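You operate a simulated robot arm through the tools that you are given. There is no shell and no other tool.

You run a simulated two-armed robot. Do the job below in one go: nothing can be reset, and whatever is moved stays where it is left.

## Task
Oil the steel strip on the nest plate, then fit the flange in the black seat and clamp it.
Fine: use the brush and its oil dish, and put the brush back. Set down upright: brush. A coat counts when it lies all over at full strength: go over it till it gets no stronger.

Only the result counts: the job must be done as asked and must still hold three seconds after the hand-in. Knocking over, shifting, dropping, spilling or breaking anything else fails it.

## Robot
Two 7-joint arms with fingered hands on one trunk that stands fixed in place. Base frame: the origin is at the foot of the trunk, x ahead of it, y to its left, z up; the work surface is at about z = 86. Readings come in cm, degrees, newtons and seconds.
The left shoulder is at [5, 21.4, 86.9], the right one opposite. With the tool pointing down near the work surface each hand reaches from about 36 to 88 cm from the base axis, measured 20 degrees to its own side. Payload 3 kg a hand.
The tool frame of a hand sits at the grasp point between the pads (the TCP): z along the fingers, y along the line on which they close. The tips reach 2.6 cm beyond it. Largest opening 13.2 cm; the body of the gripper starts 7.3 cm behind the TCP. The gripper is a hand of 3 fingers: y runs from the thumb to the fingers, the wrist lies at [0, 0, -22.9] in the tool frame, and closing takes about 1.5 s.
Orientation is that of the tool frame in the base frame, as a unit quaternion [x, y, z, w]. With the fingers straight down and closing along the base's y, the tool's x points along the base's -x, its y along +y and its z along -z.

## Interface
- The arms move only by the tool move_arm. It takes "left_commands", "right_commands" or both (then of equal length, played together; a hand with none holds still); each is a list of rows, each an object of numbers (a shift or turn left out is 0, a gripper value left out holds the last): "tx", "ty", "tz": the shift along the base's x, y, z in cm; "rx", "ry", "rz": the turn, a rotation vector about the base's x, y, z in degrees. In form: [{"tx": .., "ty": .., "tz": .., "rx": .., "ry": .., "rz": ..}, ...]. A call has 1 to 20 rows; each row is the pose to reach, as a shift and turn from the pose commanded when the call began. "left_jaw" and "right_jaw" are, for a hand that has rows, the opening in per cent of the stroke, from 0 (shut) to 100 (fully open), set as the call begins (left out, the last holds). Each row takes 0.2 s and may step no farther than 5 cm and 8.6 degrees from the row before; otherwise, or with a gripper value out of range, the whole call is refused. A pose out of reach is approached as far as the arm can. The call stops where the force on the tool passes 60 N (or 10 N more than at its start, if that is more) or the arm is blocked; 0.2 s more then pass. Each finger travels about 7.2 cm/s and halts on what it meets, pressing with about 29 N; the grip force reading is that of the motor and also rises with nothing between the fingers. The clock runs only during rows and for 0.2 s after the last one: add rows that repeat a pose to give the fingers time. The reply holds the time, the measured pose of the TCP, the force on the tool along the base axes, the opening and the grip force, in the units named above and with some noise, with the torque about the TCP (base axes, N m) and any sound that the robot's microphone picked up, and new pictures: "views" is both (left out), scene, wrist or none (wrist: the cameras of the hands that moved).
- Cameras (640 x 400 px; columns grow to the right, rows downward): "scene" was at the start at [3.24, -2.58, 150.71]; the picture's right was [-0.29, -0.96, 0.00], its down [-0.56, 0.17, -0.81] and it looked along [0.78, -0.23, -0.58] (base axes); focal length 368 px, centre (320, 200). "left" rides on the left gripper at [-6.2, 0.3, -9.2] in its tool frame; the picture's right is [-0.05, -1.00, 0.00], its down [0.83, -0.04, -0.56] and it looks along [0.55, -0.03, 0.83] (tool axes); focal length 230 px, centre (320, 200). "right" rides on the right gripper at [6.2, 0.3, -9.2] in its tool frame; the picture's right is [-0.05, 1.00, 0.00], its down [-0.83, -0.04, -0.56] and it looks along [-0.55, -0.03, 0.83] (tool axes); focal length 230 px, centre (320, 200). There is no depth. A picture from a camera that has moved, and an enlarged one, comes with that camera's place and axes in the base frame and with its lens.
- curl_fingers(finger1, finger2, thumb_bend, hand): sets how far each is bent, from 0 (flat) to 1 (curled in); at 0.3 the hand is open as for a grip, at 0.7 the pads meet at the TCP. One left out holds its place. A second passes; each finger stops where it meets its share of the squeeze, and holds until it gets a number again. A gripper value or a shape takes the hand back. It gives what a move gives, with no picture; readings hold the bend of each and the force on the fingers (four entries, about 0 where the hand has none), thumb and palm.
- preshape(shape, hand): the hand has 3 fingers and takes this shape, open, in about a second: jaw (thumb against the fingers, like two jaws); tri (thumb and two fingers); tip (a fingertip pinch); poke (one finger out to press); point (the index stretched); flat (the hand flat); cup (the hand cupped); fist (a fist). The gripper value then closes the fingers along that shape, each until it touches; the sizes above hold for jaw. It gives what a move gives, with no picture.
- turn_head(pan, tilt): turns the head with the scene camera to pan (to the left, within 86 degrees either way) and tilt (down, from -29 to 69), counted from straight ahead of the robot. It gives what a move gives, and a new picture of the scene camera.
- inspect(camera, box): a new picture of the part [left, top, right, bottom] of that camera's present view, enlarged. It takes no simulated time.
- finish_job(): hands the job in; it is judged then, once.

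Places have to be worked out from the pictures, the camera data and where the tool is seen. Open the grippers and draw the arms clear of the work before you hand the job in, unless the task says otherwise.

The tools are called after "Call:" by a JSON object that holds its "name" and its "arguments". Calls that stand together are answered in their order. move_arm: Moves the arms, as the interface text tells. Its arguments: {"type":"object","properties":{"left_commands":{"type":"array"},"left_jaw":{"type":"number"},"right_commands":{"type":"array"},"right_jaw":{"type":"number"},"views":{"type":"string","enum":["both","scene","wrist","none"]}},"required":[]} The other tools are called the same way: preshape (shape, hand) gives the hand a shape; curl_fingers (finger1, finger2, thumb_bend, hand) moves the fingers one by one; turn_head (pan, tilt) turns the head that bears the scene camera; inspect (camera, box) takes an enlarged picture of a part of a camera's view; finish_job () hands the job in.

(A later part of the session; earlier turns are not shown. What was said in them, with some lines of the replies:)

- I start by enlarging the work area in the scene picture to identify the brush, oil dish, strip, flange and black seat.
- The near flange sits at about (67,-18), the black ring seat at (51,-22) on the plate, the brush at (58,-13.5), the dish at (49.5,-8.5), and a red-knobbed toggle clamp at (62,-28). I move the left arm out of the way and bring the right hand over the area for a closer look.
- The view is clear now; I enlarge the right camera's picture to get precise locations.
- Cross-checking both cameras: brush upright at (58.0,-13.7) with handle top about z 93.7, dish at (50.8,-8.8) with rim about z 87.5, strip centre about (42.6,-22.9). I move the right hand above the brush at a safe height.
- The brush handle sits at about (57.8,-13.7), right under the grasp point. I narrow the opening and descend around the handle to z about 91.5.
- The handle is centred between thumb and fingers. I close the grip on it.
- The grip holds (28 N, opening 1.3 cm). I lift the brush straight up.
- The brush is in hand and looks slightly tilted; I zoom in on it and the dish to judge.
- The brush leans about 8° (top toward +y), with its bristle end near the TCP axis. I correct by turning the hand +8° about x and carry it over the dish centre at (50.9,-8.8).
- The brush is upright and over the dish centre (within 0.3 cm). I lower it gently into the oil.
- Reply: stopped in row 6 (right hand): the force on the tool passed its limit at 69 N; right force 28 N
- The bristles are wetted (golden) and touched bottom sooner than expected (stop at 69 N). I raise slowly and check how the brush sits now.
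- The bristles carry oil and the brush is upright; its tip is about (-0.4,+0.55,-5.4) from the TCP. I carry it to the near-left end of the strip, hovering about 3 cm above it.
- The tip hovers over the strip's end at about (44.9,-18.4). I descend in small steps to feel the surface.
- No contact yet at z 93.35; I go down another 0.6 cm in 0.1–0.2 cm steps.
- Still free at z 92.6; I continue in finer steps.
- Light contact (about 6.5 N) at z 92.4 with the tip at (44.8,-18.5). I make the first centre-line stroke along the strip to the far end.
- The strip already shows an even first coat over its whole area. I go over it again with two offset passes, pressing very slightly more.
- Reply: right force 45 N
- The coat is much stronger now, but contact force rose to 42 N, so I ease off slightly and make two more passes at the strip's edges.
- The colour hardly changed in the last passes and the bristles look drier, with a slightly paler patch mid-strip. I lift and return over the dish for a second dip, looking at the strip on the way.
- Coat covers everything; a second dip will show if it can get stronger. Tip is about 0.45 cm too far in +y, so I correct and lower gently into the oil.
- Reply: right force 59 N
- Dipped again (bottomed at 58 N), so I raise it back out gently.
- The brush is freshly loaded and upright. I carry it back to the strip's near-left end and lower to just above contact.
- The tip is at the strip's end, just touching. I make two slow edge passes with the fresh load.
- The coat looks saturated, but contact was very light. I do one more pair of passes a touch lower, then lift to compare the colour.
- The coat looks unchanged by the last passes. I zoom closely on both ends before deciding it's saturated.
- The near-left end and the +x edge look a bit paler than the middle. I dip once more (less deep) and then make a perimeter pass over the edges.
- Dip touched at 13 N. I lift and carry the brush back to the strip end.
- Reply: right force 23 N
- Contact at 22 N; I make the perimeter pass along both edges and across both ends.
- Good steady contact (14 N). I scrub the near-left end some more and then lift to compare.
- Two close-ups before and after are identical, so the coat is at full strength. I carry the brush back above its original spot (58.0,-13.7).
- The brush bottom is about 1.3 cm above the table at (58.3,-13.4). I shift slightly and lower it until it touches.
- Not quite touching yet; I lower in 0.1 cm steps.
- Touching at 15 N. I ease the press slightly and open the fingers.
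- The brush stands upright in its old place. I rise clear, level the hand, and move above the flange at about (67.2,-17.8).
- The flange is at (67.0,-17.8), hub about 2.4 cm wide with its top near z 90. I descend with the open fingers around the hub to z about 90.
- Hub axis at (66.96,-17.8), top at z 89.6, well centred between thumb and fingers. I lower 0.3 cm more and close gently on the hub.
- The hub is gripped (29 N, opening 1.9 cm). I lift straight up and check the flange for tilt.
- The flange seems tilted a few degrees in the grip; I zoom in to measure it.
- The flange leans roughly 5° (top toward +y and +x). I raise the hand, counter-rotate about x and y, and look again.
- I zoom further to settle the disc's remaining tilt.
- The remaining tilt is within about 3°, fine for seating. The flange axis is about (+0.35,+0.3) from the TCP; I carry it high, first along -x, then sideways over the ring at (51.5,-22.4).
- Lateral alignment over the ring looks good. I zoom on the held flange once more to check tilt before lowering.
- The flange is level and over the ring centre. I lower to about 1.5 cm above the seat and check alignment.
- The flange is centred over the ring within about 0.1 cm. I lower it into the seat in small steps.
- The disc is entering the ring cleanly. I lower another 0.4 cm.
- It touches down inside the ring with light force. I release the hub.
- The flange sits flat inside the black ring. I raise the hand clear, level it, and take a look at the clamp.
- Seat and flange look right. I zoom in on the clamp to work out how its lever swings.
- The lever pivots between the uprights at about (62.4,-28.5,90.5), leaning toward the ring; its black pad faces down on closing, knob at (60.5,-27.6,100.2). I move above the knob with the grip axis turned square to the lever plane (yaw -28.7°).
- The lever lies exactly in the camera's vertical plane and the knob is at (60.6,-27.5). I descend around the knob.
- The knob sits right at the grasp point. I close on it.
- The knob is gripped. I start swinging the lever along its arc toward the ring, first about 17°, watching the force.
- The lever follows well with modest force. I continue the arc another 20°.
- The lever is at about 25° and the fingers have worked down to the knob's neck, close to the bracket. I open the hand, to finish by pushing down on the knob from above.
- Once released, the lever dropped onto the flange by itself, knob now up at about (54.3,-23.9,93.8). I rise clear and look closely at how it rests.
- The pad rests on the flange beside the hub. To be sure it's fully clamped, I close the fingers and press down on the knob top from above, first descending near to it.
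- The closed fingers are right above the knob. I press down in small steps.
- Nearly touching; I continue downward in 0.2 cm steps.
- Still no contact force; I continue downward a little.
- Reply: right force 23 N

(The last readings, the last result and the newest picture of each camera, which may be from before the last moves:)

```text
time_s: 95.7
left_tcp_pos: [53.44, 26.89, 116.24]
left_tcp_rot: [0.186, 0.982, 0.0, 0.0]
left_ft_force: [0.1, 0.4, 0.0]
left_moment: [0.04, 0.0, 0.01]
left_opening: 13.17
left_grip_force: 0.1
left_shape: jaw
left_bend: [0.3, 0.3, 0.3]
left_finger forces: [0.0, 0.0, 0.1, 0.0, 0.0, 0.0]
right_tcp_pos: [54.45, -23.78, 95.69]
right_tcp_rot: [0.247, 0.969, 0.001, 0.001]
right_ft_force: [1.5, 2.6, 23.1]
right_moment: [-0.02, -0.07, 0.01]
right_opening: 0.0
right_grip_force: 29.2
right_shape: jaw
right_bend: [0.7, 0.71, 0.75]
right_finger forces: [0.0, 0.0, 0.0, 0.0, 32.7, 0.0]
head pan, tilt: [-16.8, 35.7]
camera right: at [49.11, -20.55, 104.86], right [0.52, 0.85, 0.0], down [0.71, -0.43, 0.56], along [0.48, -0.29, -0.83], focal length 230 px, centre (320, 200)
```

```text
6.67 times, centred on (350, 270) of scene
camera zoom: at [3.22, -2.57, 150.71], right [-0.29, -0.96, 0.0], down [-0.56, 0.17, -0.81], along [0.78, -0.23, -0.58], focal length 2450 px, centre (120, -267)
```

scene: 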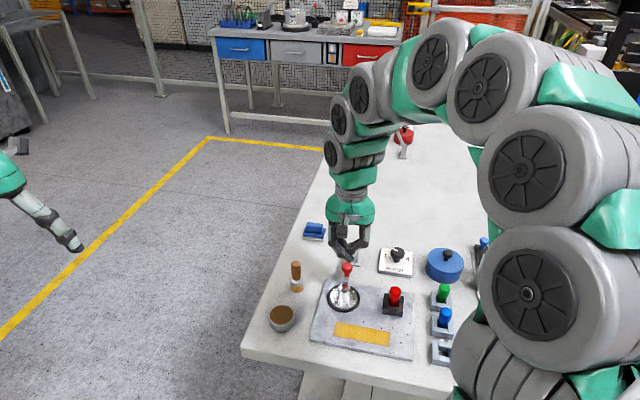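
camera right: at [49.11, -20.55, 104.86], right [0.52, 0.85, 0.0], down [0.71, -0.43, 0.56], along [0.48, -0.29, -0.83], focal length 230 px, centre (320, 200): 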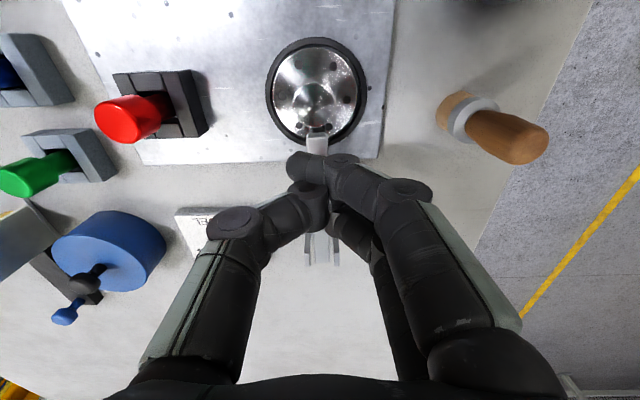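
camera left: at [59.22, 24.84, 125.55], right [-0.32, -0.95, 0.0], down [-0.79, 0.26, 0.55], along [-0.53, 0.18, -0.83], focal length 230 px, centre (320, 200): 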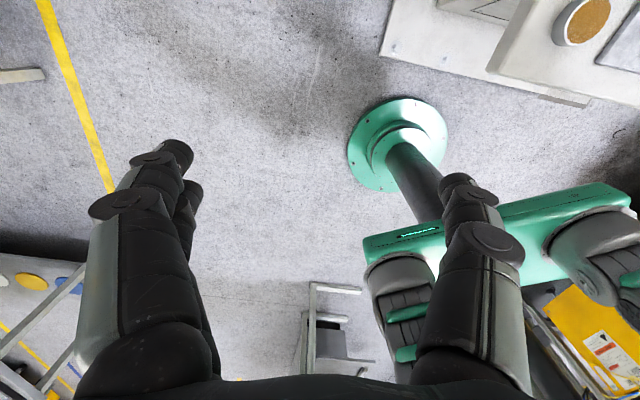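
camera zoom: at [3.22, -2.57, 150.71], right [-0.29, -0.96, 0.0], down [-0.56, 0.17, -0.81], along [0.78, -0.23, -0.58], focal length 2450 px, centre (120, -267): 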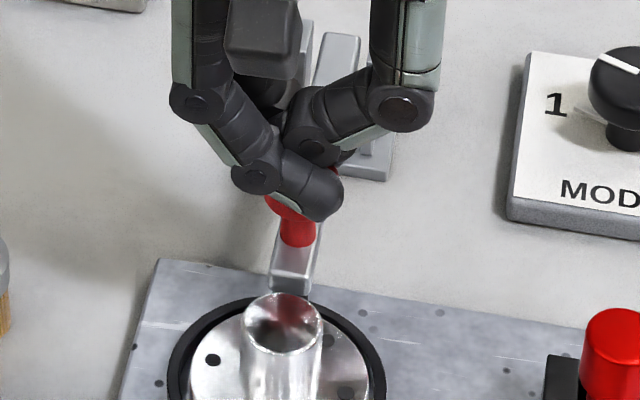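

The knob resists at 23 N and the lever doesn't move, so the pad bears on the flange. One slightly firmer press to make sure.

Call:
{"name": "move_arm", "arguments": {"right_commands": [{"tz": -0.15}, {"tz": -0.3}, {"tz": -0.3}], "views": "none"}}

Call:
{"name": "inspect", "arguments": {"camera": "scene", "box": [325, 240, 375, 300]}}

```text
time_s: 96.5
left_tcp_pos: [53.33, 26.92, 116.22]
left_tcp_rot: [0.187, 0.982, -0.001, 0.0]
left_ft_force: [0.3, 0.8, -0.9]
left_moment: [-0.01, 0.03, 0.01]
left_opening: 13.16
left_grip_force: 0.1
left_shape: jaw
left_bend: [0.3, 0.3, 0.3]
left_finger forces: [0.0, 0.1, 0.1, 0.0, 0.0, 0.0]
right_tcp_pos: [54.29, -23.69, 95.41]
right_tcp_rot: [0.247, 0.969, -0.001, 0.003]
right_ft_force: [-2.0, 5.9, 46.0]
right_moment: [0.09, -0.04, 0.0]
right_opening: 0.01
right_grip_force: 28.6
right_shape: jaw
right_bend: [0.7, 0.72, 0.76]
right_finger forces: [0.0, 20.9, 0.0, 0.0, 50.3, 0.0]
head pan, tilt: [-16.8, 35.7]
```

```text
6.67 times, centred on (350, 270) of scene
camera zoom: at [3.19, -2.55, 150.71], right [-0.29, -0.96, 0.0], down [-0.56, 0.17, -0.81], along [0.78, -0.23, -0.58], focal length 2450 px, centre (120, -267)
```

zoom: 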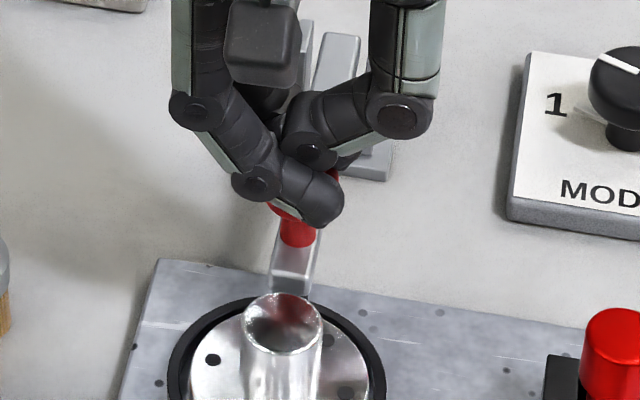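

Firm at 46 N with no movement, so the clamp is closed. I raise the hand straight up and clear.

Call:
{"name": "move_arm", "arguments": {"right_commands": [{"tz": 1}, {"tz": 3}, {"tz": 6}, {"tz": 10}, {"tz": 14}, {"tz": 18}]}}

Call:
{"name": "inspect", "arguments": {"camera": "scene", "box": [325, 240, 375, 310]}}

Call:
{"name": "inspect", "arguments": {"camera": "right", "box": [240, 40, 400, 180]}}

```text
time_s: 97.9
left_tcp_pos: [53.41, 26.86, 116.24]
left_tcp_rot: [0.186, 0.983, -0.001, 0.001]
left_ft_force: [0.1, 1.0, -0.5]
left_moment: [-0.01, 0.02, 0.0]
left_opening: 13.17
left_grip_force: 0.0
left_shape: jaw
left_bend: [0.3, 0.3, 0.3]
left_finger forces: [0.0, 0.0, 0.0, 0.1, 0.0, 0.1]
right_tcp_pos: [54.38, -23.78, 113.41]
right_tcp_rot: [0.247, 0.969, 0.0, 0.001]
right_ft_force: [0.1, -0.5, 0.1]
right_moment: [0.02, 0.0, 0.02]
right_opening: 0.0
right_grip_force: 29.3
right_shape: jaw
right_bend: [0.68, 0.69, 0.75]
right_finger forces: [0.0, 0.0, 0.0, 0.1, 0.0, 0.0]
head pan, tilt: [-16.8, 35.7]
camera right: at [49.07, -20.48, 122.51], right [0.52, 0.85, 0.0], down [0.71, -0.44, 0.56], along [0.47, -0.29, -0.83], focal length 230 px, centre (320, 200)
```

scene: 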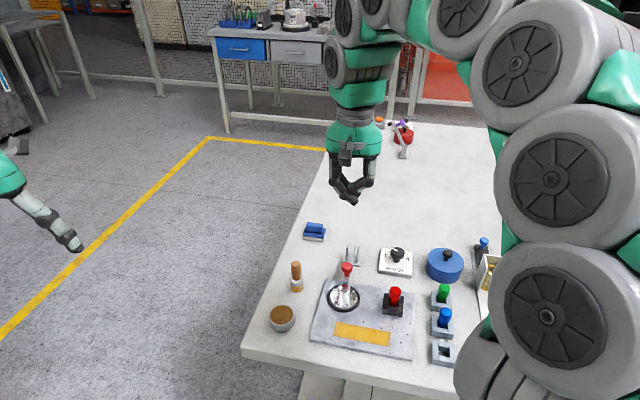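
right: 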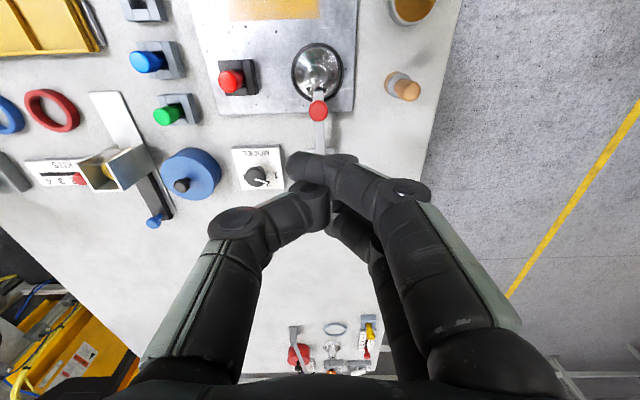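

```text
5.71 times, centred on (350, 275) of scene
camera zoom: at [3.24, -2.58, 150.71], right [-0.29, -0.96, 0.0], down [-0.56, 0.17, -0.81], along [0.78, -0.23, -0.58], focal length 2100 px, centre (149, -229)
```

zoom: 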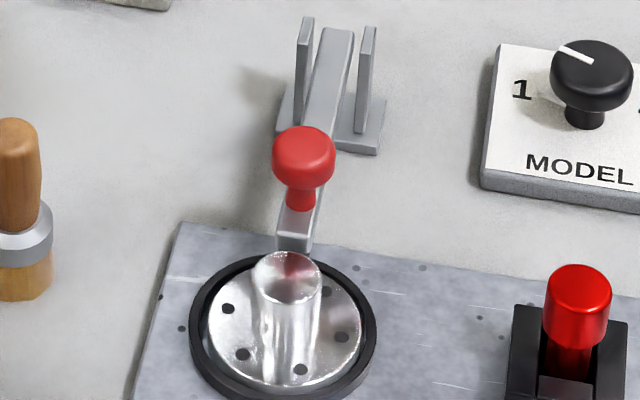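

```text
2.86 times, centred on (320, 110) of right
camera zoom: at [49.07, -20.48, 122.51], right [0.52, 0.85, 0.0], down [0.71, -0.44, 0.56], along [0.47, -0.29, -0.83], focal length 657 px, centre (320, 457)
```

zoom: 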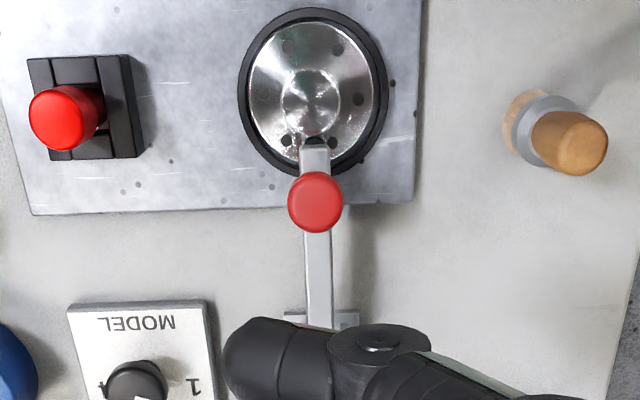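

The lever lies closed with its pad on the flange beside the hub, brush upright, dish and strip in order. I open the hand and withdraw the right arm to its starting area.

Call:
{"name": "move_arm", "arguments": {"right_commands": [{"tx": -2, "ty": -1.5, "tz": 3}, {"tx": -5, "ty": -4, "tz": 6}, {"tx": -8, "ty": -7, "tz": 9}, {"tx": -11, "ty": -10, "tz": 10}, {"tx": -14.5, "ty": -12.5, "tz": 10}, {"tx": -18, "ty": -15, "tz": 10}, {"tx": -19, "ty": -16.5, "tz": 10}, {"tx": -19, "ty": -16.5, "tz": 10}], "right_jaw": 100}}

Call:
{"name": "inspect", "arguments": {"camera": "scene", "box": [240, 200, 480, 370]}}

Call:
{"name": "inspect", "arguments": {"camera": "right", "box": [260, 40, 480, 220]}}

```text
refused: row 3 steps farther than a row can; nothing moved
```

```text
2.35 times, centred on (360, 285) of scene
camera zoom: at [3.24, -2.58, 150.71], right [-0.29, -0.96, 0.0], down [-0.56, 0.17, -0.81], along [0.78, -0.23, -0.58], focal length 865 px, centre (226, 0)
```

zoom: 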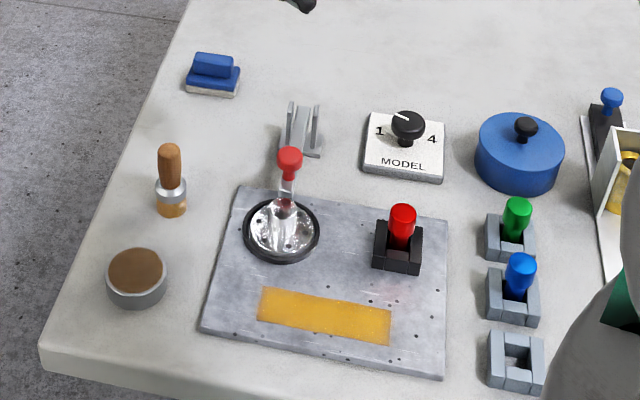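

```text
2.22 times, centred on (370, 130) of right
camera zoom: at [49.07, -20.48, 122.51], right [0.52, 0.85, 0.0], down [0.71, -0.44, 0.56], along [0.47, -0.29, -0.83], focal length 511 px, centre (209, 356)
```

zoom: 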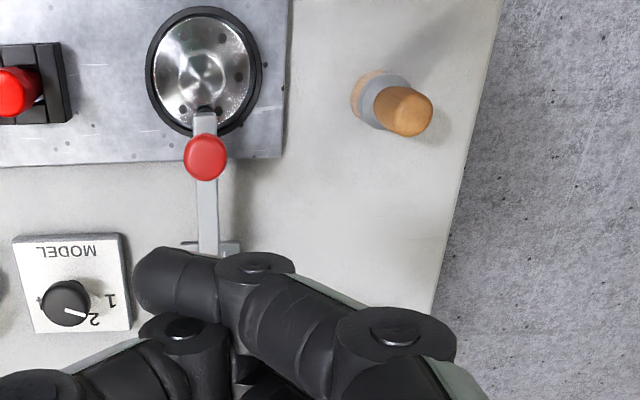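

The call was refused for one over-long step. I repeat the withdrawal with smaller steps; everything on the table looks in order.

Call:
{"name": "move_arm", "arguments": {"right_commands": [{"tx": -2, "ty": -1.5, "tz": 2}, {"tx": -4, "ty": -3.5, "tz": 4}, {"tx": -6, "ty": -5.5, "tz": 6}, {"tx": -8, "ty": -7.5, "tz": 8}, {"tx": -10.5, "ty": -9.5, "tz": 10}, {"tx": -13, "ty": -11.8, "tz": 10}, {"tx": -16, "ty": -14.2, "tz": 10}, {"tx": -19, "ty": -16.5, "tz": 10}, {"tx": -19, "ty": -16.5, "tz": 10}], "right_jaw": 100}}

Call:
{"name": "inspect", "arguments": {"camera": "right", "box": [240, 40, 560, 240]}}

Call:
{"name": "inspect", "arguments": {"camera": "scene", "box": [325, 240, 375, 310]}}

```text
time_s: 99.9
left_tcp_pos: [53.36, 26.9, 116.13]
left_tcp_rot: [0.186, 0.983, 0.0, 0.0]
left_ft_force: [0.4, 0.4, -0.4]
left_moment: [0.02, 0.01, 0.03]
left_opening: 13.2
left_grip_force: 0.0
left_shape: jaw
left_bend: [0.3, 0.3, 0.3]
left_finger forces: [0.0, 0.0, 0.0, 0.1, 0.0, 0.1]
right_tcp_pos: [35.32, -40.08, 123.32]
right_tcp_rot: [0.247, 0.969, 0.0, 0.002]
right_ft_force: [0.0, -0.7, 0.3]
right_moment: [0.01, 0.01, 0.01]
right_opening: 13.2
right_grip_force: 0.1
right_shape: jaw
right_bend: [0.3, 0.3, 0.3]
right_finger forces: [0.0, 0.0, 0.0, 0.1, 0.0, 0.0]
head pan, tilt: [-16.8, 35.7]
camera right: at [30.0, -36.87, 132.47], right [0.52, 0.85, 0.0], down [0.71, -0.43, 0.56], along [0.48, -0.29, -0.83], focal length 230 px, centre (320, 200)
```

scene: 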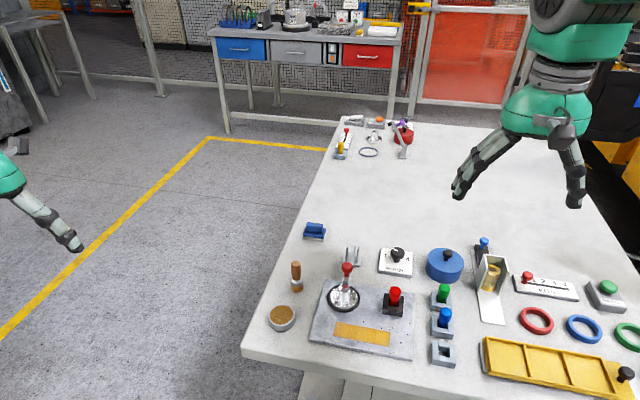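
right: 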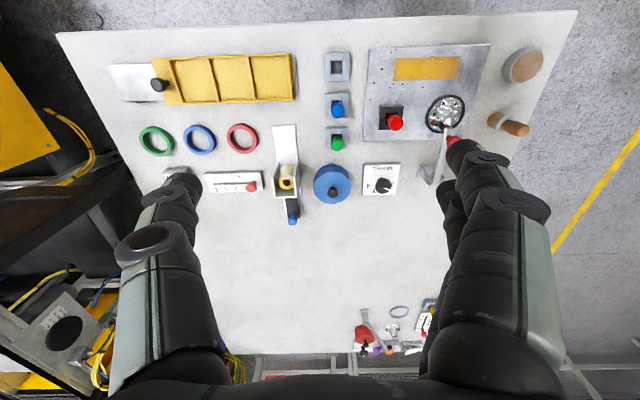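

```text
2.00 times, centred on (400, 140) of right
camera zoom: at [30.0, -36.87, 132.47], right [0.52, 0.85, 0.0], down [0.71, -0.43, 0.56], along [0.48, -0.29, -0.83], focal length 460 px, centre (160, 320)
```

zoom: 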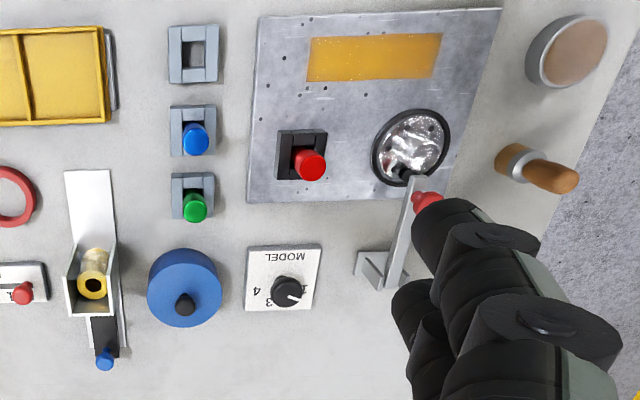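

```text
5.71 times, centred on (350, 275) of scene
camera zoom: at [3.24, -2.58, 150.71], right [-0.29, -0.96, 0.0], down [-0.56, 0.17, -0.81], along [0.78, -0.23, -0.58], focal length 2100 px, centre (149, -229)
```

zoom: 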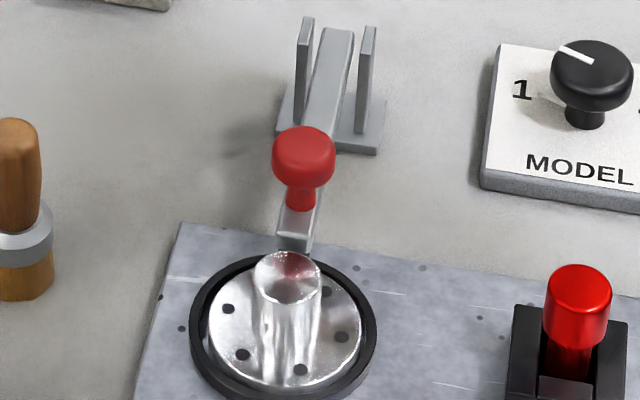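

One last close look at the pad–flange contact from this new side angle.

Call:
{"name": "inspect", "arguments": {"camera": "right", "box": [415, 85, 480, 150]}}

```text
6.15 times, centred on (448, 118) of right
camera zoom: at [30.0, -36.87, 132.47], right [0.52, 0.85, 0.0], down [0.71, -0.43, 0.56], along [0.48, -0.29, -0.83], focal length 1416 px, centre (-465, 708)
```

zoom: 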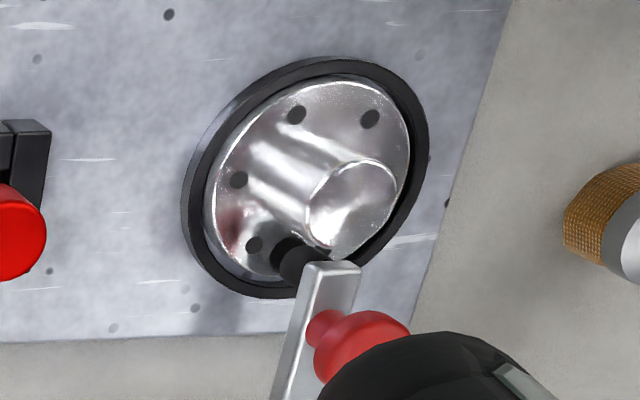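

The black pad sits directly on the flange disc beside the hub and the flange lies flat in the black ring. The strip is fully coated, the brush is upright, and both arms are clear with open hands, so I hand the job in.

Call:
{"name": "finish_job", "arguments": {}}

```text
The job is handed in.
```

The job is handed in: the strip is oiled, the flange is seated in the black ring and clamped, and the brush is back in its place. No result has come back yet.

- **Oil:** I dipped the brush three times and went over the strip until close-ups before and after the last passes showed no change in colour. The colour fades a little right at the strip's edges. More passes there made no difference, so I took the coat as being at full strength.
- **Flange:** It lies flat inside the ring, seen from two camera angles.
- **Clamp:** I swung the lever most of the way. When I let go, it dropped the rest onto the flange by itself. I then pressed the knob to 46 N and it did not move. The black pad sits on the flange disc beside the hub.
- **Brush:** It stands upright where I picked it up, within a few millimetres.
- **Dish contact:** The brush hit the bottom of the oil dish hard on the first two dips, at 69 N and 58 N. The dish looks unmoved and I saw no spill.

Both hands are open and both arms are clear of the work. I saw nothing else shifted or knocked over.
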